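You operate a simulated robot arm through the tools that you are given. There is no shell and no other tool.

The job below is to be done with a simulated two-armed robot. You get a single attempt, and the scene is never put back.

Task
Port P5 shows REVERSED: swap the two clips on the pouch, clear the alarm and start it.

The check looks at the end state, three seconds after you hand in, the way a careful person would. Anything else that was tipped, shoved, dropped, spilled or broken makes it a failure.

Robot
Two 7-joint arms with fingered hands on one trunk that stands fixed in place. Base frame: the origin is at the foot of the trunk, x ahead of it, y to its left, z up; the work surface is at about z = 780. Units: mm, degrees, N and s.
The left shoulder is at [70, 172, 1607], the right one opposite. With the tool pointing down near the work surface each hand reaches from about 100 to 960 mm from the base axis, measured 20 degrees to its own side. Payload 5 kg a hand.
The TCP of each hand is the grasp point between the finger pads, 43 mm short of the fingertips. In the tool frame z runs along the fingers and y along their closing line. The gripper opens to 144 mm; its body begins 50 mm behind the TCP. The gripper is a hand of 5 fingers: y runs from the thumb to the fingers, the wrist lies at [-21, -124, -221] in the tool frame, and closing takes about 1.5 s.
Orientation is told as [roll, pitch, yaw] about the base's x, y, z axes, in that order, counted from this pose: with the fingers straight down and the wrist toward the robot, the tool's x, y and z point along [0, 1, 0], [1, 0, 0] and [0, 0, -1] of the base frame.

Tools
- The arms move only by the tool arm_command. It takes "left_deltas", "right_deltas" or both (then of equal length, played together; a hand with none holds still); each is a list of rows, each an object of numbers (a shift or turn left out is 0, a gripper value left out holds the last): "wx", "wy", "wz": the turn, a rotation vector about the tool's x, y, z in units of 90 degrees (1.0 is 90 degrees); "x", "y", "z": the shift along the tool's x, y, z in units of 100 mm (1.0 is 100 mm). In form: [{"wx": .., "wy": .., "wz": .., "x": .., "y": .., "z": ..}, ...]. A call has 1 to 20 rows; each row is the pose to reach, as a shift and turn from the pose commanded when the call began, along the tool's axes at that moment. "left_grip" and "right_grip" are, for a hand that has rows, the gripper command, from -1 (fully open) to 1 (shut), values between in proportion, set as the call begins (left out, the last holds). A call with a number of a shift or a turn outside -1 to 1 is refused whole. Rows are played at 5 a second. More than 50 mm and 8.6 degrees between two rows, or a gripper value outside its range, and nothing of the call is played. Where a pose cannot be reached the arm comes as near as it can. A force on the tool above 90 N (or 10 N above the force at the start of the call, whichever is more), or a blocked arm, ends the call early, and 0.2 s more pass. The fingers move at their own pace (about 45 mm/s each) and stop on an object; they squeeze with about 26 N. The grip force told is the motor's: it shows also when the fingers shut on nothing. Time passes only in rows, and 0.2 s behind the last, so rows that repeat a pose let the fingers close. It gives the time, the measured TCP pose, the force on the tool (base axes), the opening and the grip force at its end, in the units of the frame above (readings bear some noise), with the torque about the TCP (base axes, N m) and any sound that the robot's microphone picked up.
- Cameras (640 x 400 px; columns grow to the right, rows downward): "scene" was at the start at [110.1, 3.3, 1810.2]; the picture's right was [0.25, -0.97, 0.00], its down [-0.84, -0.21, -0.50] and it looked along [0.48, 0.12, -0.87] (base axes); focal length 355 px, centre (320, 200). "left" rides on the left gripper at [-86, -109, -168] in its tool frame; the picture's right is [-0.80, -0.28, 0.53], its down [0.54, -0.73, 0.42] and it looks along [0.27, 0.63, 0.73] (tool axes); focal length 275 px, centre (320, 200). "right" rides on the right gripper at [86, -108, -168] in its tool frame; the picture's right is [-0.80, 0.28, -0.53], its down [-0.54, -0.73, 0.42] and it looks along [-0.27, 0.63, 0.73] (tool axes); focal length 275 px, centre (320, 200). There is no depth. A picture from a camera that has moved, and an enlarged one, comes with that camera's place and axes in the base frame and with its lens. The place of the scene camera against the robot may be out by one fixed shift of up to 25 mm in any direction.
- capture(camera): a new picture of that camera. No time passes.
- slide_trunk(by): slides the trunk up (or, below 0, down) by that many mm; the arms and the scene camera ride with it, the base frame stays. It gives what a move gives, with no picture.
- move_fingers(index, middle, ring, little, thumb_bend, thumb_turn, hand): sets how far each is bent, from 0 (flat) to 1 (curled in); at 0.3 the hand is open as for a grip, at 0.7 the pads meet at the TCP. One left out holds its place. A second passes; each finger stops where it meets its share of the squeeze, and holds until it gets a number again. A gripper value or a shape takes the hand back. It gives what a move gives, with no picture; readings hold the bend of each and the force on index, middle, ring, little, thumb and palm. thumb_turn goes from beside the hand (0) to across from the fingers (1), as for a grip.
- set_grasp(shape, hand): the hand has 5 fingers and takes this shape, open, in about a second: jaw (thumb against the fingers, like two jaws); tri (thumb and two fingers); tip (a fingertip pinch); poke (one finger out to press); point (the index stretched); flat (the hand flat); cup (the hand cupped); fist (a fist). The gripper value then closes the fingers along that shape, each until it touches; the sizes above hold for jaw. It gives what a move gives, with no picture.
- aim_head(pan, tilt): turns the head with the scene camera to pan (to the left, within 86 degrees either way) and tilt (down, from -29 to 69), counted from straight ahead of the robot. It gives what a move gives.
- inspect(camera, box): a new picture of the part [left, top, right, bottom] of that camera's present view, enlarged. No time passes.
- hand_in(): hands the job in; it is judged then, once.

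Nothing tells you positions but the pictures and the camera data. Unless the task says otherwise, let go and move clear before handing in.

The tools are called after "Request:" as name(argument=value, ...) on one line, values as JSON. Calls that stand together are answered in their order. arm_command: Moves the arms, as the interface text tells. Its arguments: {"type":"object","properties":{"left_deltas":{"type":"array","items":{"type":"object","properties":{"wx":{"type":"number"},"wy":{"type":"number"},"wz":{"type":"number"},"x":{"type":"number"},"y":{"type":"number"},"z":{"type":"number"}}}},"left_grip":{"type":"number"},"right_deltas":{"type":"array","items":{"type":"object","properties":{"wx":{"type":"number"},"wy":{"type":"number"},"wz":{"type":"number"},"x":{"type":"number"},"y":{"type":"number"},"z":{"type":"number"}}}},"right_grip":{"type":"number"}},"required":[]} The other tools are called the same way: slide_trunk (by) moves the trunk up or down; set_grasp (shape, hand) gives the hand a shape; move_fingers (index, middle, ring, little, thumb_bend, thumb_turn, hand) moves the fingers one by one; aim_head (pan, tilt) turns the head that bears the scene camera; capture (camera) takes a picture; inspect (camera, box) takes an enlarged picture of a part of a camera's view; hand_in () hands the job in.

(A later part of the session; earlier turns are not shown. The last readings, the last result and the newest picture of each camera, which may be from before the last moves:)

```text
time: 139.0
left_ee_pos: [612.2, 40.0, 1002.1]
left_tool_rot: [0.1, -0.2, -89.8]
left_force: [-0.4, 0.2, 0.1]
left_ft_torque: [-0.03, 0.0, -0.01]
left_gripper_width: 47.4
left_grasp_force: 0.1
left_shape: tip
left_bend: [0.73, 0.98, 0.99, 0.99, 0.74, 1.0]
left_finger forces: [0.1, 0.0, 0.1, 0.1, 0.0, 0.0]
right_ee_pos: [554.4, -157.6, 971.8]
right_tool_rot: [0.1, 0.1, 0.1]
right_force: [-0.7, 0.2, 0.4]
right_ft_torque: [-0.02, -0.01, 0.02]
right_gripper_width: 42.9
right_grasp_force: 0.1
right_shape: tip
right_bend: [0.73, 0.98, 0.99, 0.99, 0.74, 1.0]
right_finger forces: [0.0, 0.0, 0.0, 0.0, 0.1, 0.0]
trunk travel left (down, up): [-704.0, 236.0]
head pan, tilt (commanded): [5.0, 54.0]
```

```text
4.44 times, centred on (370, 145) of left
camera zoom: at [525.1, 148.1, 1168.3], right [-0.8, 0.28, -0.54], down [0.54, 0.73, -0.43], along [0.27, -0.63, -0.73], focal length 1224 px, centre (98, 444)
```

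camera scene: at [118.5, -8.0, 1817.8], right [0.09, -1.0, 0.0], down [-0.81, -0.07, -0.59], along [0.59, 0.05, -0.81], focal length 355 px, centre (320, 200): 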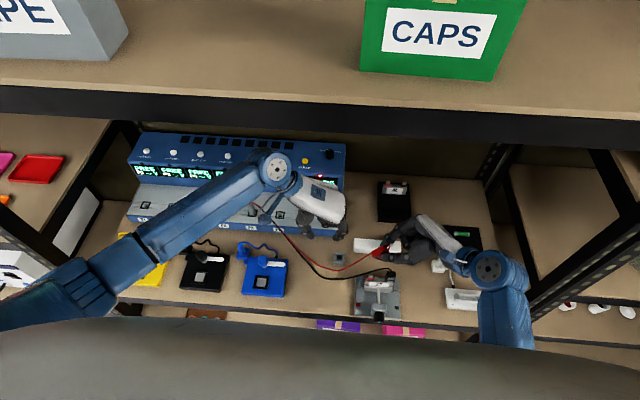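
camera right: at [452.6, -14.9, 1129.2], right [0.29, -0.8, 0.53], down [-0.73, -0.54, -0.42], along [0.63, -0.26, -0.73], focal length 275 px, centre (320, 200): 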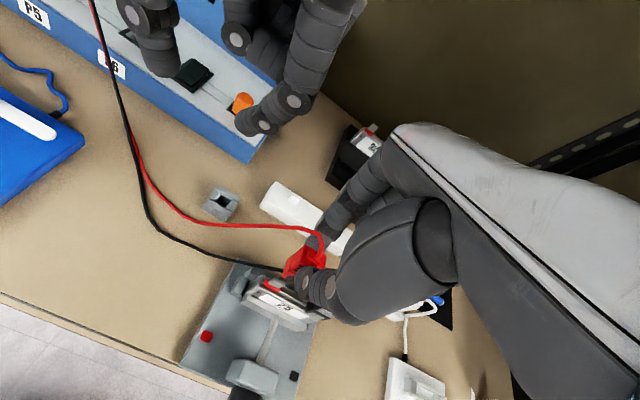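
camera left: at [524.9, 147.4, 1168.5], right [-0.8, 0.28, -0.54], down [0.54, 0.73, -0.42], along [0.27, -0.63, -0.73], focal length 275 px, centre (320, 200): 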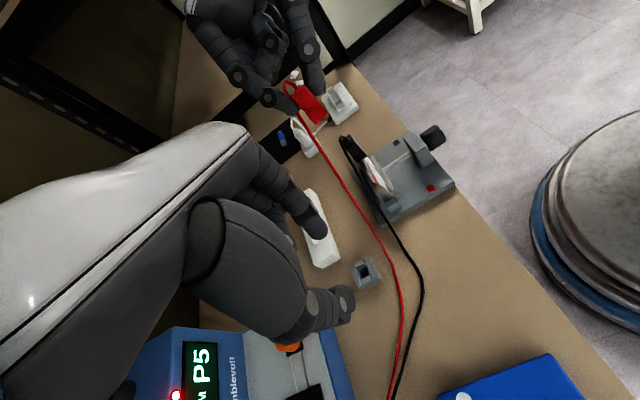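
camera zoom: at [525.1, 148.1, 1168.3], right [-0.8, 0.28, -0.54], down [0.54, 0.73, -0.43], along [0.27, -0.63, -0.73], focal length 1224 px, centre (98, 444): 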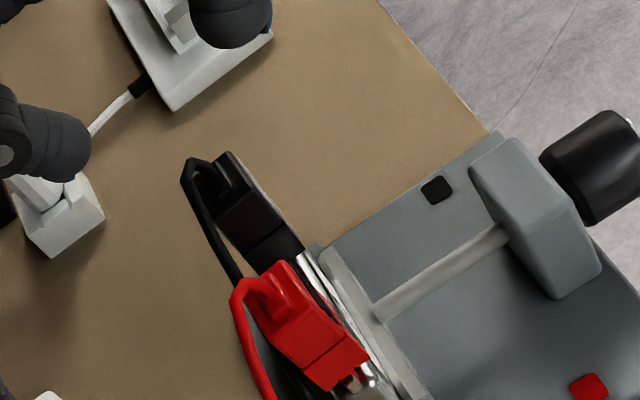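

Request:
arm_command(right_deltas=[{"z": 0.12}, {"z": 0.24}, {"z": 0.36}, {"z": 0.48}, {"z": 0.55}])

Request:
arm_command(right_deltas=[{}, {}, {}, {}, {}, {}], right_grip=1.0)

Request:
arm_command(right_deltas=[{"z": 0.01}, {"z": 0.02}])

Request:
arm_command(right_deltas=[{"z": 0.01}, {"z": 0.02}])

```text
time: 140.2
left_ee_pos: [610.5, 39.7, 1001.7]
left_tool_rot: [0.2, -0.1, -89.8]
left_force: [0.4, 0.4, -0.3]
left_ft_torque: [-0.04, -0.03, -0.04]
left_gripper_width: 47.4
left_grasp_force: 0.0
left_shape: tip
left_bend: [0.73, 0.98, 0.99, 0.99, 0.74, 1.0]
left_finger forces: [0.1, 0.0, 0.0, 0.0, 0.0, 0.1]
right_ee_pos: [554.6, -157.4, 918.7]
right_tool_rot: [0.1, 0.1, 0.1]
right_force: [0.0, -1.1, 0.0]
right_ft_torque: [0.0, -0.02, -0.01]
right_gripper_width: 43.2
right_grasp_force: 0.1
right_shape: tip
right_bend: [0.73, 0.98, 0.99, 0.99, 0.74, 1.0]
right_finger forces: [0.0, 0.0, 0.0, 0.1, 0.0, 0.1]
trunk travel left (down, up): [-704.0, 236.0]
head pan, tilt (commanded): [5.0, 54.0]
```

```text
time: 141.6
left_ee_pos: [612.2, 40.2, 1001.8]
left_tool_rot: [0.2, -0.2, -89.8]
left_force: [0.6, -0.3, -0.3]
left_ft_torque: [-0.06, -0.02, 0.0]
left_gripper_width: 47.6
left_grasp_force: 0.1
left_shape: tip
left_bend: [0.73, 0.98, 0.99, 0.99, 0.74, 1.0]
left_finger forces: [0.0, 0.0, 0.1, 0.0, 0.0, 0.1]
right_ee_pos: [555.1, -157.0, 918.1]
right_tool_rot: [0.1, 0.1, 0.1]
right_force: [-0.4, -0.3, -0.9]
right_ft_torque: [0.04, -0.01, 0.01]
right_gripper_width: 12.8
right_grasp_force: 26.2
right_shape: tip
right_bend: [0.71, 1.0, 1.0, 1.0, 0.73, 1.0]
right_finger forces: [23.5, 0.0, 0.1, 0.0, 23.2, 0.0]
trunk travel left (down, up): [-704.0, 236.0]
head pan, tilt (commanded): [5.0, 54.0]
```

```text
time: 142.2
left_ee_pos: [610.7, 40.0, 1001.9]
left_tool_rot: [0.1, -0.2, -89.9]
left_force: [0.4, -0.5, 0.5]
left_ft_torque: [-0.03, -0.02, -0.01]
left_gripper_width: 47.7
left_grasp_force: 0.0
left_shape: tip
left_bend: [0.73, 0.98, 0.99, 0.99, 0.74, 1.0]
left_finger forces: [0.1, 0.0, 0.0, 0.0, 0.0, 0.0]
right_ee_pos: [555.1, -156.9, 917.6]
right_tool_rot: [0.1, -0.1, 0.1]
right_force: [-1.4, 0.4, 7.1]
right_ft_torque: [0.02, 0.09, 0.03]
right_gripper_width: 12.9
right_grasp_force: 26.5
right_shape: tip
right_bend: [0.71, 1.0, 1.0, 1.0, 0.73, 1.0]
right_finger forces: [24.2, 0.0, 0.1, 0.0, 25.6, 0.0]
trunk travel left (down, up): [-704.0, 236.0]
head pan, tilt (commanded): [5.0, 54.0]
```

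```text
time: 142.8
left_ee_pos: [610.4, 40.8, 1001.9]
left_tool_rot: [0.2, -0.2, -89.8]
left_force: [-0.1, 0.4, 0.3]
left_ft_torque: [0.0, -0.02, 0.02]
left_gripper_width: 47.4
left_grasp_force: 0.0
left_shape: tip
left_bend: [0.73, 0.98, 0.99, 0.99, 0.74, 1.0]
left_finger forces: [0.1, 0.0, 0.0, 0.0, 0.0, 0.0]
right_ee_pos: [555.6, -156.4, 917.4]
right_tool_rot: [0.1, -0.3, 0.2]
right_force: [-2.0, -0.9, 22.9]
right_ft_torque: [0.01, 0.07, -0.01]
right_gripper_width: 13.6
right_grasp_force: 26.1
right_shape: tip
right_bend: [0.71, 1.0, 1.0, 1.0, 0.73, 1.0]
right_finger forces: [26.8, 0.0, 0.0, 0.0, 29.8, 0.0]
trunk travel left (down, up): [-704.0, 236.0]
head pan, tilt (commanded): [5.0, 54.0]
```

Black was already within about a millimetre of its stop; now it's firmly home. I ease off, release, lift away, and check the display.

Request:
arm_command(right_deltas=[{"z": -0.015}, {"z": -0.03}])

Request:
arm_command(right_deltas=[{}, {}, {}, {}], right_grip=0.4)

Request:
arm_command(right_deltas=[{"z": -0.2}, {"z": -0.4}, {"z": -0.6}, {"z": -0.8}])

Request:
arm_command(left_deltas=[{"y": -0.2, "z": -0.25}, {"y": -0.45, "z": -0.5}, {"y": -0.7, "z": -0.75}, {"y": -1.0, "z": -1.0}])

Request:
inspect(camera="scene", box=[120, 120, 360, 250])

Request:
inspect(camera="right", box=[180, 190, 340, 330])

```text
time: 143.4
left_ee_pos: [610.9, 40.7, 1002.6]
left_tool_rot: [0.1, -0.2, -89.8]
left_force: [0.2, 0.0, 0.6]
left_ft_torque: [-0.01, -0.03, 0.01]
left_gripper_width: 47.6
left_grasp_force: 0.1
left_shape: tip
left_bend: [0.73, 0.98, 0.99, 0.99, 0.74, 1.0]
left_finger forces: [0.0, 0.1, 0.1, 0.0, 0.0, 0.0]
right_ee_pos: [554.2, -157.0, 917.9]
right_tool_rot: [0.1, 0.1, 0.2]
right_force: [3.3, 0.6, 13.6]
right_ft_torque: [0.02, -0.17, 0.01]
right_gripper_width: 13.5
right_grasp_force: 26.0
right_shape: tip
right_bend: [0.71, 1.0, 1.0, 1.0, 0.73, 1.0]
right_finger forces: [28.3, 0.1, 0.0, 0.0, 26.0, 0.0]
trunk travel left (down, up): [-704.0, 236.0]
head pan, tilt (commanded): [5.0, 54.0]
```

```text
time: 144.4
left_ee_pos: [611.9, 40.1, 1002.5]
left_tool_rot: [0.1, -0.2, -89.8]
left_force: [0.3, -0.7, -0.4]
left_ft_torque: [-0.02, 0.0, 0.0]
left_gripper_width: 47.4
left_grasp_force: 0.0
left_shape: tip
left_bend: [0.73, 0.98, 0.99, 0.99, 0.74, 1.0]
left_finger forces: [0.0, 0.0, 0.0, 0.1, 0.0, 0.1]
right_ee_pos: [555.0, -156.8, 916.3]
right_tool_rot: [0.2, 0.2, 0.1]
right_force: [-0.7, 0.4, -1.4]
right_ft_torque: [0.03, 0.02, 0.01]
right_gripper_width: 42.9
right_grasp_force: 0.1
right_shape: tip
right_bend: [0.73, 0.98, 0.99, 0.99, 0.74, 1.0]
right_finger forces: [0.0, 0.1, 0.0, 0.0, 0.0, 0.1]
trunk travel left (down, up): [-704.0, 236.0]
head pan, tilt (commanded): [5.0, 54.0]
```

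```text
time: 145.4
left_ee_pos: [611.0, 40.2, 1001.7]
left_tool_rot: [0.1, -0.1, -89.8]
left_force: [0.3, 0.0, -0.9]
left_ft_torque: [-0.01, 0.0, 0.0]
left_gripper_width: 47.5
left_grasp_force: 0.1
left_shape: tip
left_bend: [0.73, 0.98, 0.99, 0.99, 0.74, 1.0]
left_finger forces: [0.0, 0.0, 0.0, 0.0, 0.0, 0.1]
right_ee_pos: [554.9, -158.1, 997.4]
right_tool_rot: [0.1, 0.1, 0.1]
right_force: [-0.5, 0.3, 0.4]
right_ft_torque: [0.05, -0.03, -0.01]
right_gripper_width: 43.1
right_grasp_force: 0.0
right_shape: tip
right_bend: [0.73, 0.98, 0.99, 0.99, 0.74, 1.0]
right_finger forces: [0.0, 0.0, 0.1, 0.0, 0.0, 0.0]
trunk travel left (down, up): [-704.0, 236.0]
head pan, tilt (commanded): [5.0, 54.0]
```

```text
time: 146.4
left_ee_pos: [610.9, 140.0, 1102.3]
left_tool_rot: [0.1, -0.3, -89.8]
left_force: [-0.6, -0.1, -0.2]
left_ft_torque: [0.0, -0.02, -0.03]
left_gripper_width: 47.6
left_grasp_force: 0.1
left_shape: tip
left_bend: [0.73, 0.98, 0.99, 0.99, 0.74, 1.0]
left_finger forces: [0.0, 0.0, 0.1, 0.1, 0.1, 0.1]
right_ee_pos: [554.8, -156.9, 996.9]
right_tool_rot: [0.0, 0.0, 0.1]
right_force: [-0.7, -0.1, -0.2]
right_ft_torque: [-0.02, -0.01, -0.02]
right_gripper_width: 42.9
right_grasp_force: 0.0
right_shape: tip
right_bend: [0.73, 0.98, 0.99, 0.99, 0.74, 1.0]
right_finger forces: [0.0, 0.1, 0.0, 0.0, 0.0, 0.0]
trunk travel left (down, up): [-704.0, 236.0]
head pan, tilt (commanded): [5.0, 54.0]
```

```text
2.67 times, centred on (240, 185) of scene
camera zoom: at [117.7, -5.1, 1817.7], right [0.09, -1.0, 0.0], down [-0.81, -0.07, -0.59], along [0.59, 0.05, -0.81], focal length 947 px, centre (533, 240)
```

zoom: 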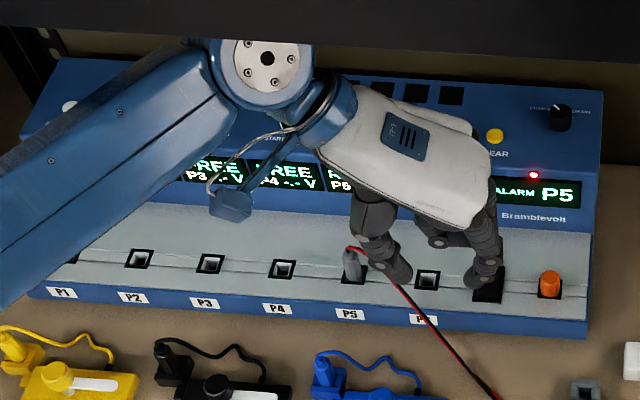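

```text
2.86 times, centred on (260, 260) of right
camera zoom: at [446.7, -71.5, 1165.3], right [0.28, -0.8, 0.53], down [-0.73, -0.54, -0.42], along [0.63, -0.27, -0.73], focal length 786 px, centre (491, 29)
```

zoom: 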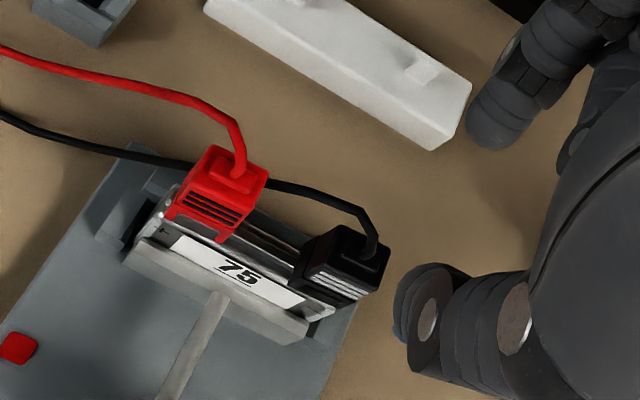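

Request:
arm_command(left_deltas=[{"wz": -0.083, "y": -0.1, "z": -0.05}, {"wz": -0.167, "y": -0.2, "z": -0.1}, {"wz": -0.25, "y": -0.3, "z": -0.15}, {"wz": -0.333, "y": -0.4, "z": -0.2}, {"wz": -0.417, "y": -0.5, "z": -0.25}, {"wz": -0.5, "y": -0.6, "z": -0.3}, {"wz": -0.583, "y": -0.7, "z": -0.35}, {"wz": -0.667, "y": -0.8, "z": -0.4}, {"wz": -0.75, "y": -0.9, "z": -0.45}, {"wz": -0.833, "y": -1.0, "z": -0.5}, {"wz": -0.917, "y": -1.0, "z": -0.5}, {"wz": -1.0, "y": -1.0, "z": -0.5}])

Request:
capture(camera="left")

Request:
inspect(camera="left", box=[300, 100, 470, 230])

Request:
inspect(camera="scene", box=[120, 120, 360, 250])

```text
time: 149.0
left_ee_pos: [611.7, 241.6, 1152.6]
left_tool_rot: [-0.2, -0.1, 0.3]
left_force: [0.2, -0.2, 0.5]
left_ft_torque: [-0.01, 0.02, 0.02]
left_gripper_width: 47.4
left_grasp_force: 0.1
left_shape: tip
left_bend: [0.73, 0.98, 0.99, 0.99, 0.74, 1.0]
left_finger forces: [0.0, 0.0, 0.0, 0.0, 0.1, 0.0]
right_ee_pos: [556.0, -158.9, 997.6]
right_tool_rot: [0.2, 0.1, 0.0]
right_force: [-0.2, -1.2, 0.4]
right_ft_torque: [-0.01, -0.01, -0.03]
right_gripper_width: 42.6
right_grasp_force: 0.1
right_shape: tip
right_bend: [0.73, 0.98, 0.99, 0.99, 0.74, 1.0]
right_finger forces: [0.0, 0.0, 0.1, 0.1, 0.1, 0.1]
trunk travel left (down, up): [-704.0, 236.0]
head pan, tilt (commanded): [5.0, 54.0]
```

```text
taken
camera left: at [502.7, 153.7, 1319.6], right [-0.28, -0.8, -0.53], down [-0.73, 0.54, -0.43], along [0.63, 0.27, -0.73], focal length 275 px, centre (320, 200)
```

left: 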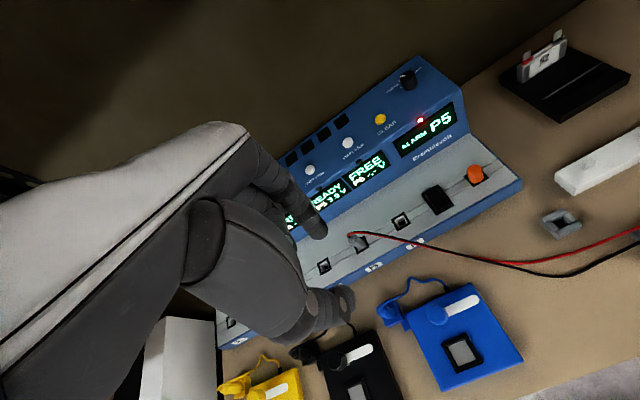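

```text
3.08 times, centred on (385, 165) of left
camera zoom: at [502.7, 153.7, 1319.6], right [-0.28, -0.8, -0.53], down [-0.73, 0.54, -0.43], along [0.63, 0.27, -0.73], focal length 847 px, centre (120, 308)
```

zoom: 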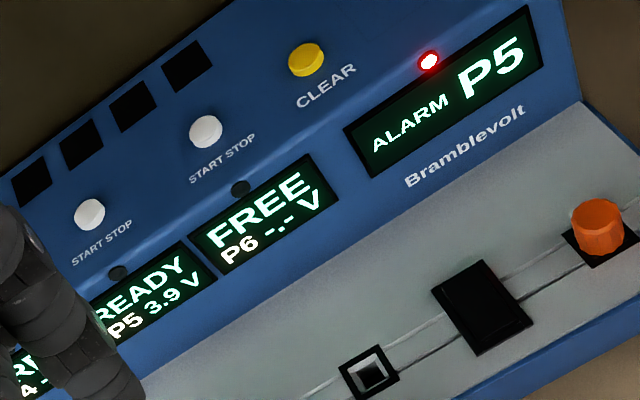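

```text
2.67 times, centred on (240, 185) of scene
camera zoom: at [118.5, -8.0, 1817.8], right [0.09, -1.0, 0.0], down [-0.81, -0.07, -0.59], along [0.59, 0.05, -0.81], focal length 947 px, centre (533, 240)
```

zoom: 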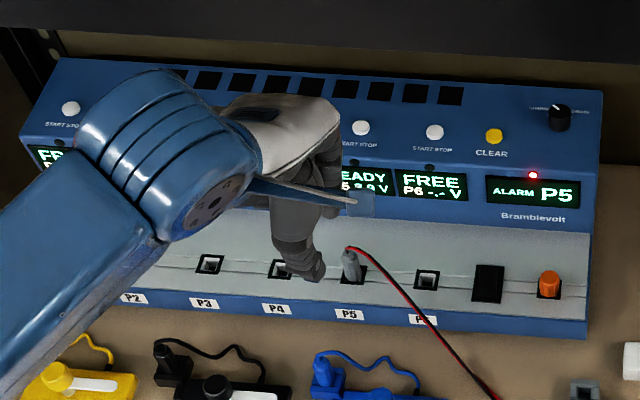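

P5 now reads "READY 3.9 V" — the swap is right. Next: press CLEAR (yellow), then the fifth START/STOP button. I take a second left view to locate the buttons in 3D.

Request:
arm_command(left_deltas=[{"x": 0.3, "z": -0.1}, {"x": 0.6, "z": -0.2}, {"x": 1.0, "z": -0.4}])

Request:
capture(camera="left")

Request:
inspect(camera="left", box=[340, 80, 520, 210])

```text
time: 149.8
left_ee_pos: [608.6, 345.3, 1194.1]
left_tool_rot: [-0.2, -0.1, 0.0]
left_force: [-0.1, -0.4, -0.1]
left_ft_torque: [-0.01, -0.07, 0.03]
left_gripper_width: 47.4
left_grasp_force: 0.1
left_shape: tip
left_bend: [0.73, 0.98, 0.99, 0.99, 0.74, 1.0]
left_finger forces: [0.1, 0.0, 0.0, 0.1, 0.1, 0.0]
right_ee_pos: [554.8, -157.8, 997.7]
right_tool_rot: [0.0, 0.1, 0.0]
right_force: [-0.2, -0.2, -0.4]
right_ft_torque: [-0.04, 0.01, -0.06]
right_gripper_width: 42.7
right_grasp_force: 0.0
right_shape: tip
right_bend: [0.73, 0.98, 0.99, 0.99, 0.74, 1.0]
right_finger forces: [0.0, 0.1, 0.1, 0.1, 0.0, 0.0]
trunk travel left (down, up): [-704.0, 236.0]
head pan, tilt (commanded): [5.0, 54.0]
```

```text
taken
camera left: at [500.5, 258.5, 1360.0], right [-0.28, -0.8, -0.53], down [-0.73, 0.54, -0.43], along [0.63, 0.27, -0.73], focal length 275 px, centre (320, 200)
```

left: 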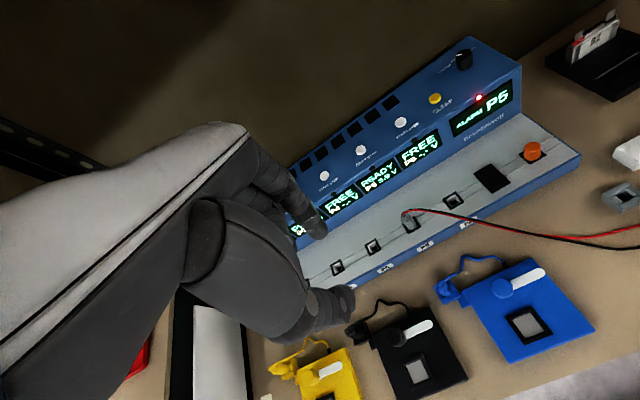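

```text
3.08 times, centred on (430, 145) of left
camera zoom: at [500.5, 258.5, 1360.0], right [-0.28, -0.8, -0.53], down [-0.73, 0.54, -0.43], along [0.63, 0.27, -0.73], focal length 847 px, centre (-18, 369)
```

zoom: 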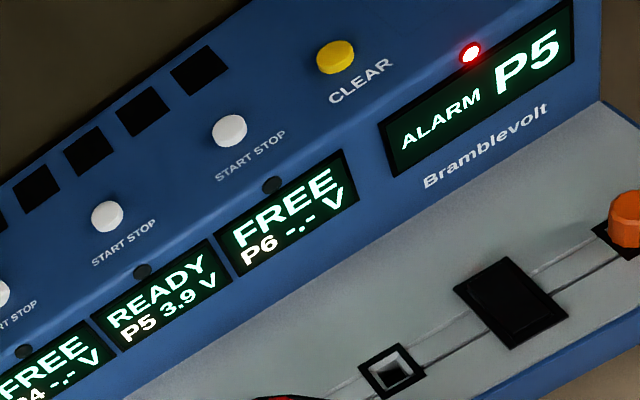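

Triangulated: CLEAR at (908, 121, 947) and P5's START at (909, 288, 947), on a flat horizontal top panel (z≈938). I set the left hand to the poke shape and look at where the fingertip is.

Request:
set_grasp(hand="left", shape="poke")

Request:
capture(camera="left")

Request:
capture(camera="scene")

```text
time: 150.7
left_ee_pos: [610.5, 344.3, 1192.4]
left_tool_rot: [-0.2, -0.1, 0.2]
left_force: [-0.3, -0.4, -0.1]
left_ft_torque: [-0.02, 0.0, -0.02]
left_gripper_width: 0.0
left_grasp_force: 0.1
left_shape: poke
left_bend: [0.7, 0.7, 0.99, 0.99, 1.0, 1.0]
left_finger forces: [0.0, 0.1, 0.1, 0.0, 0.1, 0.0]
right_ee_pos: [555.4, -158.7, 996.8]
right_tool_rot: [0.0, 0.1, 0.1]
right_force: [-0.6, -0.3, 0.3]
right_ft_torque: [-0.01, 0.0, 0.01]
right_gripper_width: 43.2
right_grasp_force: 0.1
right_shape: tip
right_bend: [0.73, 0.98, 0.99, 0.99, 0.74, 1.0]
right_finger forces: [0.1, 0.1, 0.1, 0.1, 0.1, 0.0]
trunk travel left (down, up): [-704.0, 236.0]
head pan, tilt (commanded): [5.0, 54.0]
```

```text
taken
camera left: at [501.5, 256.9, 1359.9], right [-0.28, -0.8, -0.53], down [-0.73, 0.54, -0.43], along [0.63, 0.27, -0.73], focal length 275 px, centre (320, 200)
```

left: 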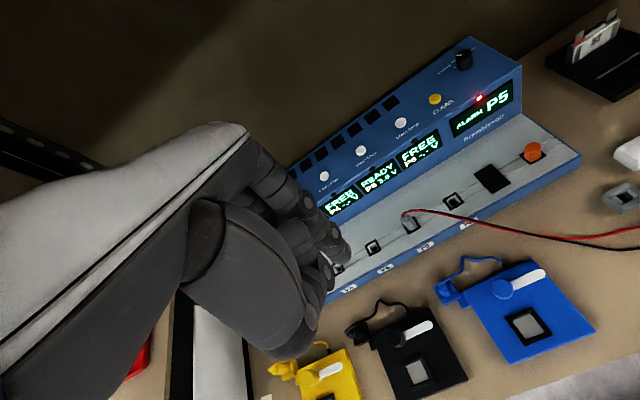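

```text
taken
camera scene: at [118.7, -7.1, 1817.7], right [0.09, -1.0, 0.0], down [-0.81, -0.07, -0.59], along [0.59, 0.05, -0.81], focal length 355 px, centre (320, 200)
```

scene: 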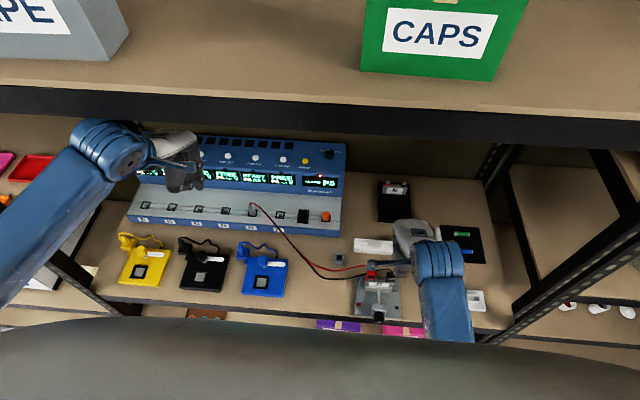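

The poke shape uses two fingers; a closed thumb–index pinch gives me a single compact tip whose position I know, so I use that instead. I close it and approach above CLEAR in stages.

Request:
set_grasp(hand="left", shape="tip")

Request:
arm_command(left_deltas=[{}, {}, {}, {}, {}, {}, {}, {}, {}], left_grip=1.0)

Request:
arm_command(left_deltas=[{"y": 0.25, "x": -0.2}, {"y": 0.5, "x": -0.4}, {"y": 0.75, "x": -0.6}, {"y": 1.0, "x": -0.8}])

Request:
arm_command(left_deltas=[{"y": 0.25, "x": -0.2, "z": 0.1}, {"y": 0.5, "x": -0.4, "z": 0.2}, {"y": 0.75, "x": -0.6, "z": 0.3}, {"y": 1.0, "x": -0.8, "z": 0.4}])

Request:
capture(camera="left")

Request:
capture(camera="scene")

```text
time: 151.6
left_ee_pos: [607.7, 342.9, 1192.4]
left_tool_rot: [-0.2, -0.1, 0.3]
left_force: [-0.3, 0.2, 0.0]
left_ft_torque: [-0.01, 0.01, 0.0]
left_gripper_width: 143.9
left_grasp_force: 0.1
left_shape: tip
left_bend: [0.3, 0.98, 0.99, 0.99, 0.3, 0.98]
left_finger forces: [0.0, 0.0, 0.0, 0.0, 0.0, 0.0]
right_ee_pos: [555.9, -158.3, 997.1]
right_tool_rot: [0.1, 0.0, 0.1]
right_force: [0.0, 0.3, 1.0]
right_ft_torque: [-0.02, -0.02, -0.01]
right_gripper_width: 42.9
right_grasp_force: 0.1
right_shape: tip
right_bend: [0.73, 0.98, 0.99, 0.99, 0.74, 1.0]
right_finger forces: [0.0, 0.1, 0.0, 0.0, 0.0, 0.0]
trunk travel left (down, up): [-704.0, 236.0]
head pan, tilt (commanded): [5.0, 54.0]
```

```text
time: 153.6
left_ee_pos: [609.2, 344.4, 1194.0]
left_tool_rot: [-0.2, -0.1, 0.2]
left_force: [-0.1, 0.4, 0.5]
left_ft_torque: [0.01, -0.01, 0.02]
left_gripper_width: 0.0
left_grasp_force: 19.7
left_shape: tip
left_bend: [0.7, 0.99, 1.0, 1.0, 0.59, 1.0]
left_finger forces: [0.0, 0.1, 0.1, 0.1, 0.0, 0.0]
right_ee_pos: [554.5, -158.5, 997.2]
right_tool_rot: [0.1, -0.1, 0.1]
right_force: [-0.1, -0.2, -0.1]
right_ft_torque: [-0.01, -0.01, 0.04]
right_gripper_width: 42.9
right_grasp_force: 0.2
right_shape: tip
right_bend: [0.73, 0.98, 0.99, 0.99, 0.74, 1.0]
right_finger forces: [0.1, 0.0, 0.1, 0.1, 0.1, 0.0]
trunk travel left (down, up): [-704.0, 236.0]
head pan, tilt (commanded): [5.0, 54.0]
```

```text
time: 154.6
left_ee_pos: [711.4, 262.8, 1190.5]
left_tool_rot: [-0.2, -0.1, 0.3]
left_force: [0.3, 0.3, 0.2]
left_ft_torque: [0.01, 0.01, 0.0]
left_gripper_width: 0.0
left_grasp_force: 25.9
left_shape: tip
left_bend: [0.7, 1.0, 1.0, 1.0, 0.59, 1.0]
left_finger forces: [0.0, 0.1, 0.0, 0.0, 0.0, 0.0]
right_ee_pos: [556.2, -159.4, 995.8]
right_tool_rot: [0.1, 0.0, 0.1]
right_force: [0.2, -0.7, -0.3]
right_ft_torque: [0.02, 0.05, 0.03]
right_gripper_width: 42.8
right_grasp_force: 0.0
right_shape: tip
right_bend: [0.73, 0.98, 0.99, 0.99, 0.74, 1.0]
right_finger forces: [0.1, 0.0, 0.1, 0.1, 0.0, 0.0]
trunk travel left (down, up): [-704.0, 236.0]
head pan, tilt (commanded): [5.0, 54.0]
```

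```text
time: 155.6
left_ee_pos: [811.5, 182.6, 1152.1]
left_tool_rot: [-0.2, 0.0, 0.2]
left_force: [0.1, 0.9, -0.2]
left_ft_torque: [-0.03, 0.02, -0.02]
left_gripper_width: 0.0
left_grasp_force: 26.2
left_shape: tip
left_bend: [0.7, 1.0, 1.0, 1.0, 0.59, 1.0]
left_finger forces: [0.0, 0.0, 0.0, 0.0, 0.1, 0.1]
right_ee_pos: [557.4, -159.1, 996.7]
right_tool_rot: [0.2, 0.1, 0.1]
right_force: [-0.3, -0.1, -0.7]
right_ft_torque: [0.04, -0.02, 0.0]
right_gripper_width: 42.9
right_grasp_force: 0.0
right_shape: tip
right_bend: [0.73, 0.98, 0.99, 0.99, 0.74, 1.0]
right_finger forces: [0.0, 0.1, 0.1, 0.0, 0.0, 0.1]
trunk travel left (down, up): [-704.0, 236.0]
head pan, tilt (commanded): [5.0, 54.0]
```

```text
taken
camera left: at [703.0, 94.9, 1317.7], right [-0.28, -0.8, -0.53], down [-0.73, 0.54, -0.43], along [0.63, 0.27, -0.73], focal length 275 px, centre (320, 200)
```

left: 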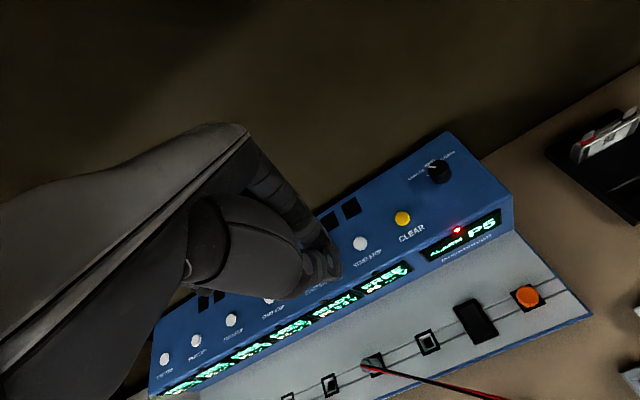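

```text
taken
camera scene: at [119.7, -8.2, 1817.7], right [0.09, -1.0, 0.0], down [-0.81, -0.07, -0.59], along [0.58, 0.05, -0.81], focal length 355 px, centre (320, 200)
```

scene: 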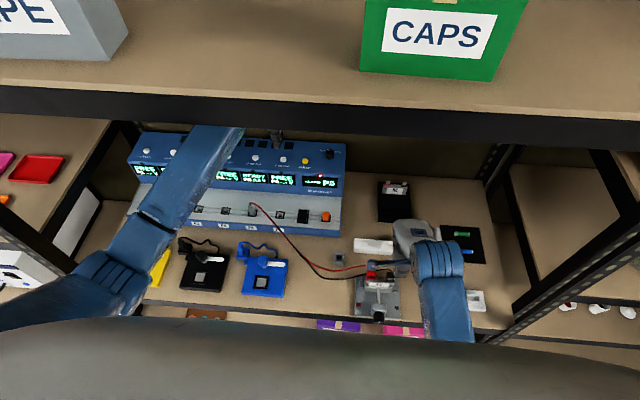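

The view confirms CLEAR at about (906, 121). I move above it.

Request:
arm_command(left_deltas=[{"y": 0.25, "x": -0.15, "z": 0.2}, {"y": 0.5, "x": -0.3, "z": 0.4}, {"y": 0.75, "x": -0.45, "z": 0.6}, {"y": 0.95, "x": -0.615, "z": 0.8}])

Request:
capture(camera="left")

Request:
inspect(camera="left", box=[260, 180, 440, 310])

```text
time: 156.6
left_ee_pos: [907.6, 121.7, 1070.8]
left_tool_rot: [-0.2, -0.1, 0.2]
left_force: [0.1, -0.1, -0.3]
left_ft_torque: [-0.02, 0.02, 0.02]
left_gripper_width: 0.0
left_grasp_force: 26.2
left_shape: tip
left_bend: [0.7, 1.0, 1.0, 1.0, 0.59, 1.0]
left_finger forces: [0.0, 0.0, 0.0, 0.0, 0.1, 0.0]
right_ee_pos: [555.2, -158.6, 996.7]
right_tool_rot: [0.2, 0.1, 0.0]
right_force: [-0.4, -0.5, -0.3]
right_ft_torque: [0.01, 0.02, 0.02]
right_gripper_width: 42.9
right_grasp_force: 0.1
right_shape: tip
right_bend: [0.73, 0.98, 0.99, 0.99, 0.74, 1.0]
right_finger forces: [0.0, 0.0, 0.0, 0.1, 0.1, 0.0]
trunk travel left (down, up): [-704.0, 236.0]
head pan, tilt (commanded): [5.0, 54.0]
```

```text
taken
camera left: at [799.7, 34.3, 1238.0], right [-0.28, -0.8, -0.53], down [-0.73, 0.54, -0.43], along [0.63, 0.27, -0.73], focal length 275 px, centre (320, 200)
```

left: 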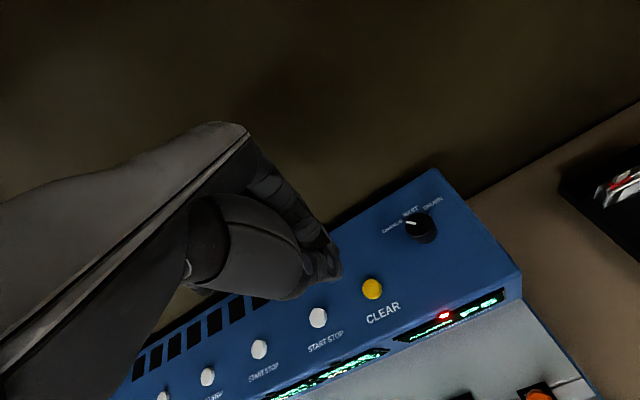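

```text
3.08 times, centred on (350, 245) of left
camera zoom: at [799.7, 34.3, 1238.0], right [-0.28, -0.8, -0.53], down [-0.73, 0.54, -0.43], along [0.63, 0.27, -0.73], focal length 847 px, centre (228, 62)
```

zoom: 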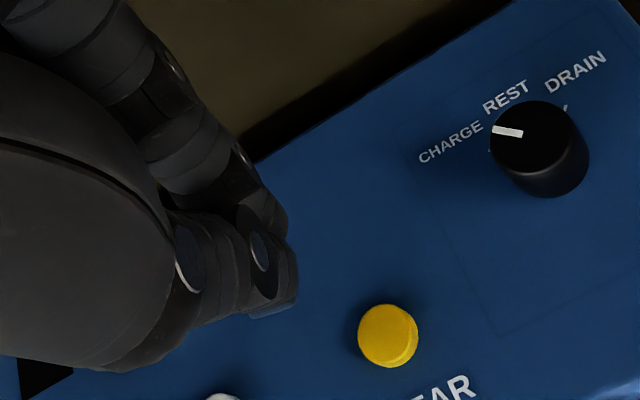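

Request:
arm_command(left_deltas=[{"y": -0.03, "x": 0.02, "z": 0.2}, {"y": -0.065, "x": 0.035, "z": 0.4}, {"y": -0.065, "x": 0.035, "z": 0.55}])

Request:
inspect(camera="left", box=[270, 200, 410, 310])

Request:
inspect(camera="scene", box=[260, 130, 360, 200])

```text
time: 157.4
left_ee_pos: [900.2, 123.9, 1016.8]
left_tool_rot: [-0.2, 0.0, 0.1]
left_force: [0.1, 0.1, 0.4]
left_ft_torque: [0.02, 0.0, 0.0]
left_gripper_width: 0.0
left_grasp_force: 25.8
left_shape: tip
left_bend: [0.7, 1.0, 1.0, 1.0, 0.59, 1.0]
left_finger forces: [0.0, 0.0, 0.1, 0.0, 0.0, 0.1]
right_ee_pos: [556.4, -158.4, 996.9]
right_tool_rot: [0.2, 0.1, 0.1]
right_force: [0.1, -0.5, -0.7]
right_ft_torque: [-0.02, 0.04, -0.02]
right_gripper_width: 43.0
right_grasp_force: 0.0
right_shape: tip
right_bend: [0.73, 0.98, 0.99, 0.99, 0.74, 1.0]
right_finger forces: [0.1, 0.0, 0.0, 0.1, 0.0, 0.0]
trunk travel left (down, up): [-704.0, 236.0]
head pan, tilt (commanded): [5.0, 54.0]
```

```text
3.64 times, centred on (340, 255) of left
camera zoom: at [792.3, 37.5, 1183.6], right [-0.28, -0.8, -0.53], down [-0.73, 0.54, -0.43], along [0.63, 0.27, -0.73], focal length 1001 px, centre (247, 0)
```

zoom: 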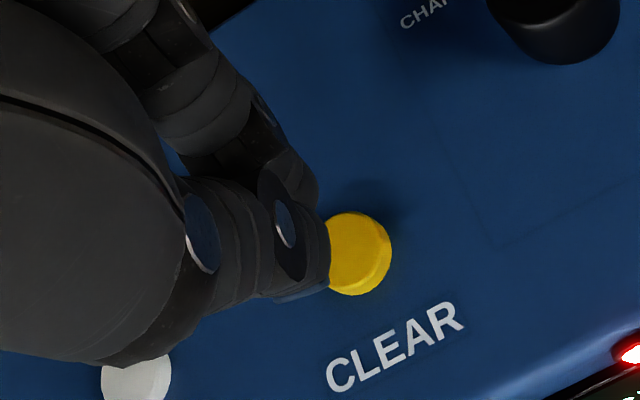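

```text
5.71 times, centred on (310, 165) of scene
camera zoom: at [118.9, -7.1, 1817.7], right [0.09, -1.0, 0.0], down [-0.81, -0.07, -0.59], along [0.59, 0.05, -0.81], focal length 2030 px, centre (377, 400)
```

zoom: 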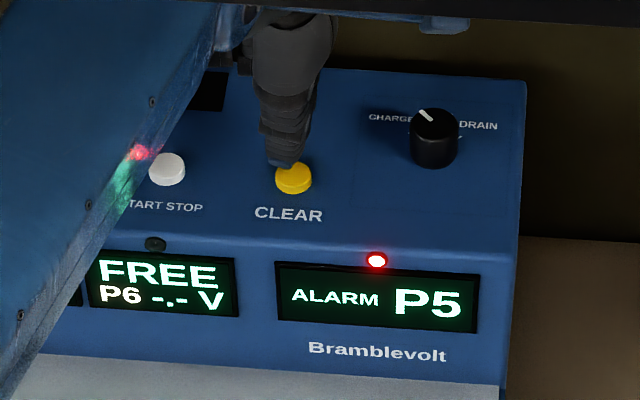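

Well aligned (2 mm correction needed). I descend and press CLEAR gently in small steps.

Request:
arm_command(left_deltas=[{"x": -0.02, "y": -0.005, "z": 0.06}, {"x": -0.02, "y": -0.005, "z": 0.12}, {"x": -0.02, "y": -0.005, "z": 0.17}])

Request:
inspect(camera="left", box=[270, 200, 410, 310])

Request:
inspect(camera="scene", box=[260, 130, 360, 200])

```text
time: 158.2
left_ee_pos: [899.6, 121.5, 1000.6]
left_tool_rot: [-0.2, -0.1, 0.2]
left_force: [0.3, -0.2, -0.2]
left_ft_torque: [0.04, 0.0, 0.02]
left_gripper_width: 0.2
left_grasp_force: 25.8
left_shape: tip
left_bend: [0.7, 1.0, 1.0, 1.0, 0.59, 1.0]
left_finger forces: [0.0, 0.0, 0.1, 0.0, 0.0, 0.0]
right_ee_pos: [555.1, -157.9, 997.8]
right_tool_rot: [0.1, 0.0, 0.2]
right_force: [-0.3, 0.2, 0.0]
right_ft_torque: [0.02, 0.0, 0.0]
right_gripper_width: 42.8
right_grasp_force: 0.1
right_shape: tip
right_bend: [0.73, 0.98, 0.99, 0.99, 0.74, 1.0]
right_finger forces: [0.0, 0.1, 0.0, 0.0, 0.1, 0.0]
trunk travel left (down, up): [-704.0, 236.0]
head pan, tilt (commanded): [5.0, 54.0]
```

```text
3.64 times, centred on (340, 255) of left
camera zoom: at [791.9, 35.1, 1167.4], right [-0.28, -0.8, -0.53], down [-0.73, 0.54, -0.43], along [0.63, 0.27, -0.73], focal length 1001 px, centre (247, 0)
```

zoom: 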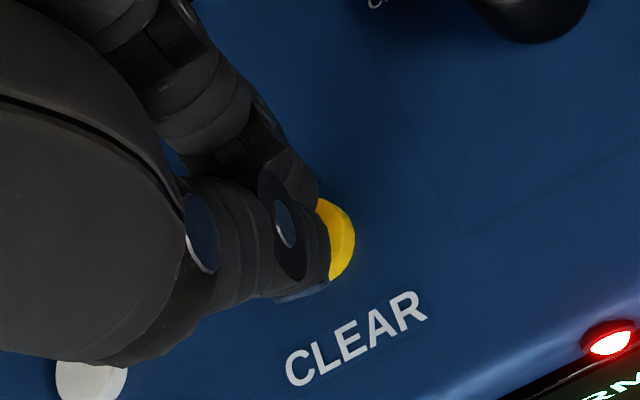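

```text
5.71 times, centred on (310, 165) of scene
camera zoom: at [118.5, -6.6, 1817.8], right [0.09, -1.0, 0.0], down [-0.81, -0.07, -0.59], along [0.59, 0.05, -0.81], focal length 2030 px, centre (377, 400)
```

zoom: 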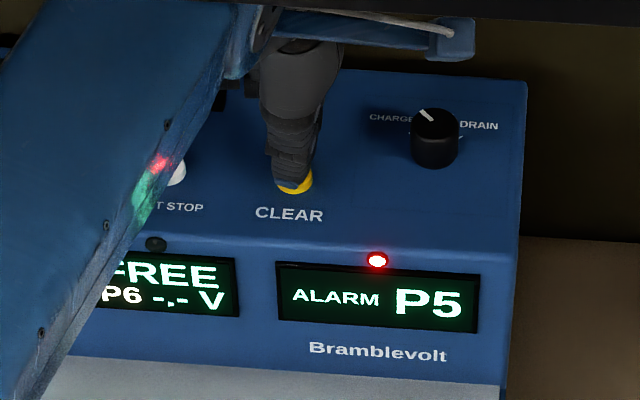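

Request:
arm_command(left_deltas=[{"z": 0.02}, {"z": 0.04}, {"z": 0.06}])

Request:
arm_command(left_deltas=[{"z": 0.015}, {"z": 0.03}])

Request:
inspect(camera="scene", box=[260, 130, 360, 200])

```text
time: 159.0
left_ee_pos: [898.6, 121.0, 995.1]
left_tool_rot: [-0.2, -0.1, 0.2]
left_force: [0.6, 0.1, 2.5]
left_ft_torque: [0.0, -0.04, 0.01]
left_gripper_width: 0.0
left_grasp_force: 26.3
left_shape: tip
left_bend: [0.7, 1.0, 1.0, 1.0, 0.59, 1.0]
left_finger forces: [0.0, 0.1, 0.2, 0.1, 0.0, 0.0]
right_ee_pos: [555.9, -157.9, 997.0]
right_tool_rot: [0.1, 0.0, 0.0]
right_force: [0.4, 1.3, -0.2]
right_ft_torque: [-0.01, 0.04, 0.02]
right_gripper_width: 42.6
right_grasp_force: 0.1
right_shape: tip
right_bend: [0.73, 0.98, 0.99, 0.99, 0.74, 1.0]
right_finger forces: [0.0, 0.0, 0.0, 0.0, 0.1, 0.0]
trunk travel left (down, up): [-704.0, 236.0]
head pan, tilt (commanded): [5.0, 54.0]
heard: click
```

```text
time: 159.6
left_ee_pos: [899.1, 122.1, 992.4]
left_tool_rot: [-0.2, -0.2, 0.3]
left_force: [1.6, 1.4, 6.1]
left_ft_torque: [0.05, -0.11, 0.0]
left_gripper_width: 0.1
left_grasp_force: 25.5
left_shape: tip
left_bend: [0.7, 1.0, 1.0, 1.0, 0.59, 1.0]
left_finger forces: [0.0, 0.1, 0.0, 0.0, 0.0, 0.1]
right_ee_pos: [555.9, -158.1, 998.3]
right_tool_rot: [0.1, 0.0, 0.1]
right_force: [0.2, 0.9, -0.6]
right_ft_torque: [-0.03, -0.01, -0.03]
right_gripper_width: 42.8
right_grasp_force: 0.1
right_shape: tip
right_bend: [0.73, 0.98, 0.99, 0.99, 0.74, 1.0]
right_finger forces: [0.0, 0.1, 0.0, 0.0, 0.1, 0.0]
trunk travel left (down, up): [-704.0, 236.0]
head pan, tilt (commanded): [5.0, 54.0]
```

```text
5.71 times, centred on (310, 165) of scene
camera zoom: at [117.6, -6.8, 1817.9], right [0.09, -1.0, 0.0], down [-0.81, -0.07, -0.59], along [0.59, 0.05, -0.81], focal length 2030 px, centre (377, 400)
```

zoom: 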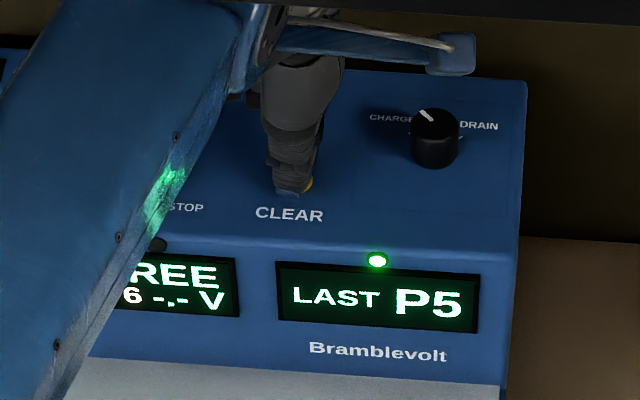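

CLEAR clicked and the alarm is gone (green, "LAST P5"). I lift off and move over to P5's START/STOP.

Request:
arm_command(left_deltas=[{"z": -0.2}, {"z": -0.4}, {"z": -0.6}])

Request:
arm_command(left_deltas=[{"x": 0.3}, {"x": 0.6}, {"x": 0.84}])

Request:
arm_command(left_deltas=[{"x": 0.3}, {"x": 0.6}, {"x": 0.83, "y": 0.007}])

Request:
capture(camera="left")

Request:
inspect(camera="left", box=[270, 200, 410, 310])

Request:
capture(camera="scene")

```text
time: 160.4
left_ee_pos: [899.4, 121.8, 1052.1]
left_tool_rot: [-0.3, -0.1, 0.2]
left_force: [-0.6, -0.4, 0.1]
left_ft_torque: [-0.01, -0.02, 0.0]
left_gripper_width: 0.0
left_grasp_force: 25.8
left_shape: tip
left_bend: [0.7, 1.0, 1.0, 1.0, 0.59, 1.0]
left_finger forces: [0.0, 0.0, 0.0, 0.0, 0.1, 0.0]
right_ee_pos: [555.3, -158.6, 998.0]
right_tool_rot: [0.1, 0.0, 0.1]
right_force: [0.1, 0.4, -0.2]
right_ft_torque: [-0.01, -0.02, -0.01]
right_gripper_width: 43.0
right_grasp_force: 0.1
right_shape: tip
right_bend: [0.73, 0.98, 0.99, 0.99, 0.74, 1.0]
right_finger forces: [0.1, 0.0, 0.1, 0.0, 0.0, 0.1]
trunk travel left (down, up): [-704.0, 236.0]
head pan, tilt (commanded): [5.0, 54.0]
```

```text
time: 161.2
left_ee_pos: [896.0, 205.0, 1052.4]
left_tool_rot: [-0.2, -0.1, 0.2]
left_force: [0.0, 0.1, 0.0]
left_ft_torque: [0.06, 0.02, 0.0]
left_gripper_width: 0.0
left_grasp_force: 25.9
left_shape: tip
left_bend: [0.7, 1.0, 1.0, 1.0, 0.59, 1.0]
left_finger forces: [0.0, 0.1, 0.1, 0.1, 0.0, 0.0]
right_ee_pos: [555.7, -158.0, 997.4]
right_tool_rot: [0.2, 0.1, 0.1]
right_force: [0.4, 1.2, 0.5]
right_ft_torque: [0.0, 0.0, 0.0]
right_gripper_width: 42.9
right_grasp_force: 0.0
right_shape: tip
right_bend: [0.73, 0.98, 0.99, 0.99, 0.74, 1.0]
right_finger forces: [0.1, 0.1, 0.1, 0.0, 0.1, 0.0]
trunk travel left (down, up): [-704.0, 236.0]
head pan, tilt (commanded): [5.0, 54.0]
```

```text
time: 162.0
left_ee_pos: [899.1, 290.0, 1051.6]
left_tool_rot: [-0.3, -0.2, 0.1]
left_force: [0.6, 0.0, -0.9]
left_ft_torque: [0.03, 0.01, 0.01]
left_gripper_width: 0.0
left_grasp_force: 26.1
left_shape: tip
left_bend: [0.7, 1.0, 1.0, 1.0, 0.59, 1.0]
left_finger forces: [0.0, 0.0, 0.0, 0.0, 0.1, 0.0]
right_ee_pos: [555.2, -158.3, 997.2]
right_tool_rot: [0.1, 0.2, 0.1]
right_force: [0.2, 0.8, -0.1]
right_ft_torque: [0.0, 0.04, 0.0]
right_gripper_width: 43.0
right_grasp_force: 0.1
right_shape: tip
right_bend: [0.73, 0.98, 0.99, 0.99, 0.74, 1.0]
right_finger forces: [0.0, 0.1, 0.1, 0.0, 0.0, 0.1]
trunk travel left (down, up): [-704.0, 236.0]
head pan, tilt (commanded): [5.0, 54.0]
```

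```text
taken
camera left: at [791.0, 203.0, 1218.4], right [-0.28, -0.8, -0.53], down [-0.73, 0.54, -0.43], along [0.63, 0.27, -0.73], focal length 275 px, centre (320, 200)
```

left: 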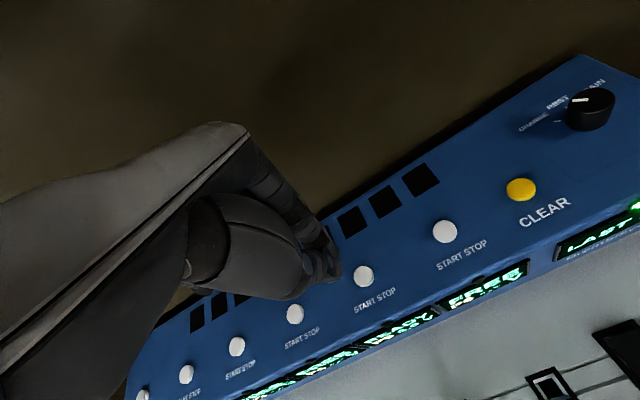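

```text
3.64 times, centred on (340, 255) of left
camera zoom: at [791.0, 203.0, 1218.4], right [-0.28, -0.8, -0.53], down [-0.73, 0.54, -0.43], along [0.63, 0.27, -0.73], focal length 1001 px, centre (247, 0)
```

zoom: 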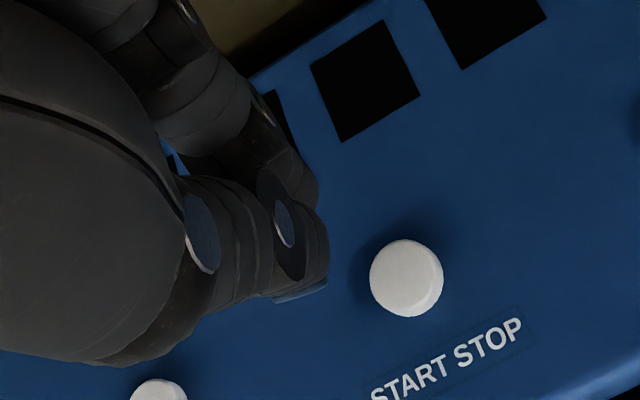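

```text
taken
camera scene: at [118.7, -6.5, 1817.7], right [0.09, -1.0, 0.0], down [-0.81, -0.07, -0.59], along [0.59, 0.05, -0.81], focal length 355 px, centre (320, 200)
```

scene: 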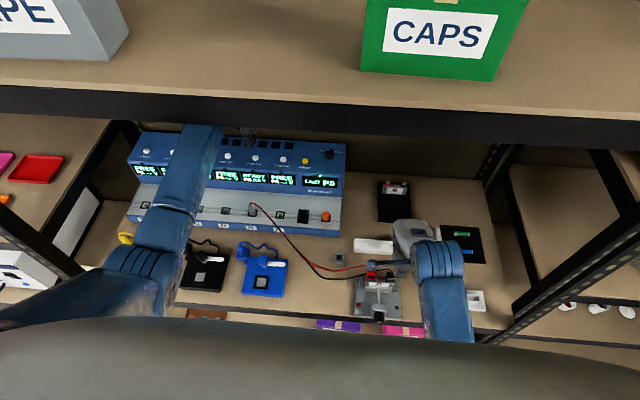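

The tip is right over the fifth button (P5). I descend and press it gently once.

Request:
arm_command(left_deltas=[{"z": 0.15, "x": -0.008, "y": 0.008}, {"z": 0.3, "x": -0.008, "y": 0.008}, {"z": 0.42, "x": -0.008, "y": 0.008}, {"z": 0.5, "x": -0.008, "y": 0.008}])

Request:
inspect(camera="left", box=[270, 200, 410, 310])

Request:
inspect(camera="scene", box=[200, 120, 350, 220])

```text
time: 163.0
left_ee_pos: [901.2, 288.1, 1001.8]
left_tool_rot: [-0.2, 0.0, 0.2]
left_force: [0.2, -0.4, -0.9]
left_ft_torque: [0.04, 0.01, -0.01]
left_gripper_width: 0.0
left_grasp_force: 25.9
left_shape: tip
left_bend: [0.7, 1.0, 1.0, 1.0, 0.59, 1.0]
left_finger forces: [0.1, 0.0, 0.1, 0.0, 0.0, 0.1]
right_ee_pos: [555.3, -159.0, 997.0]
right_tool_rot: [0.1, 0.1, 0.0]
right_force: [-0.3, -0.2, 0.1]
right_ft_torque: [-0.04, 0.02, -0.01]
right_gripper_width: 42.9
right_grasp_force: 0.1
right_shape: tip
right_bend: [0.73, 0.98, 0.99, 0.99, 0.74, 1.0]
right_finger forces: [0.0, 0.0, 0.0, 0.0, 0.0, 0.0]
trunk travel left (down, up): [-704.0, 236.0]
head pan, tilt (commanded): [5.0, 54.0]
```

```text
3.64 times, centred on (340, 255) of left
camera zoom: at [792.9, 201.1, 1168.9], right [-0.28, -0.8, -0.53], down [-0.73, 0.54, -0.43], along [0.63, 0.27, -0.73], focal length 1001 px, centre (247, 0)
```

zoom: 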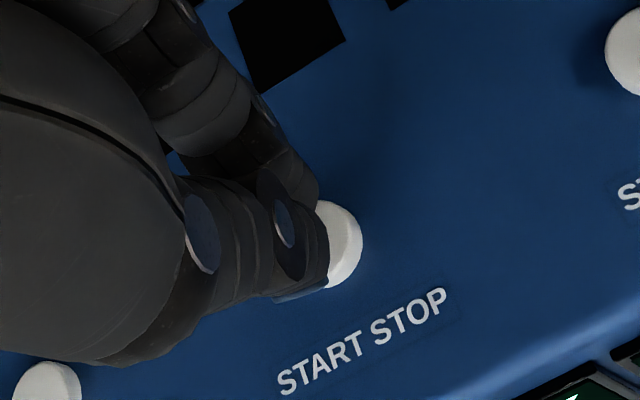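

```text
4.00 times, centred on (275, 170) of scene
camera zoom: at [118.8, -6.7, 1817.7], right [0.09, -1.0, 0.0], down [-0.81, -0.07, -0.59], along [0.59, 0.05, -0.81], focal length 1421 px, centre (500, 320)
```

zoom: 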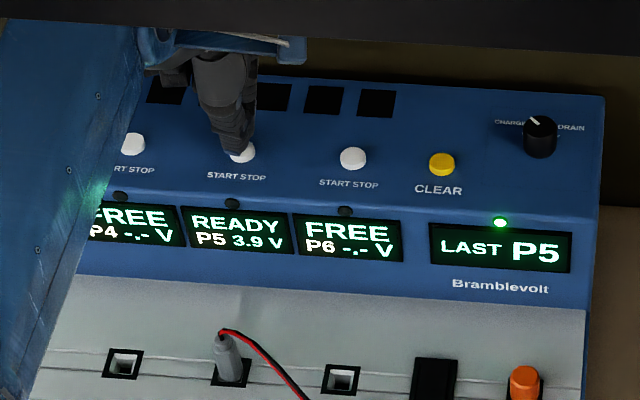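

Request:
arm_command(left_deltas=[{"z": 0.02}, {"z": 0.04}, {"z": 0.06}])

Request:
inspect(camera="scene", box=[200, 120, 350, 220])

```text
time: 163.8
left_ee_pos: [900.1, 288.2, 995.9]
left_tool_rot: [-0.1, -0.1, 0.1]
left_force: [1.1, -0.1, 1.1]
left_ft_torque: [0.02, 0.01, 0.0]
left_gripper_width: 0.4
left_grasp_force: 25.8
left_shape: tip
left_bend: [0.7, 1.0, 1.0, 1.0, 0.59, 1.0]
left_finger forces: [0.1, 0.1, 0.1, 0.0, 0.0, 0.0]
right_ee_pos: [554.7, -158.6, 997.7]
right_tool_rot: [0.1, 0.1, 0.1]
right_force: [0.4, 0.2, 0.2]
right_ft_torque: [-0.02, -0.03, 0.0]
right_gripper_width: 43.0
right_grasp_force: 0.1
right_shape: tip
right_bend: [0.73, 0.98, 0.99, 0.99, 0.74, 1.0]
right_finger forces: [0.0, 0.1, 0.0, 0.1, 0.1, 0.1]
trunk travel left (down, up): [-704.0, 236.0]
head pan, tilt (commanded): [5.0, 54.0]
```

```text
4.00 times, centred on (275, 170) of scene
camera zoom: at [118.4, -6.8, 1817.8], right [0.09, -1.0, 0.0], down [-0.81, -0.07, -0.59], along [0.59, 0.05, -0.81], focal length 1421 px, centre (500, 320)
```

zoom: 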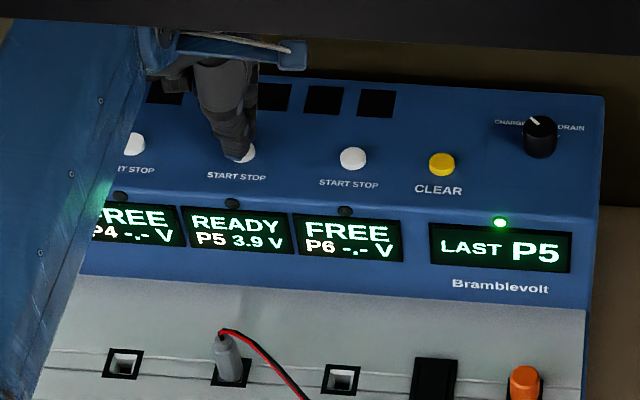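

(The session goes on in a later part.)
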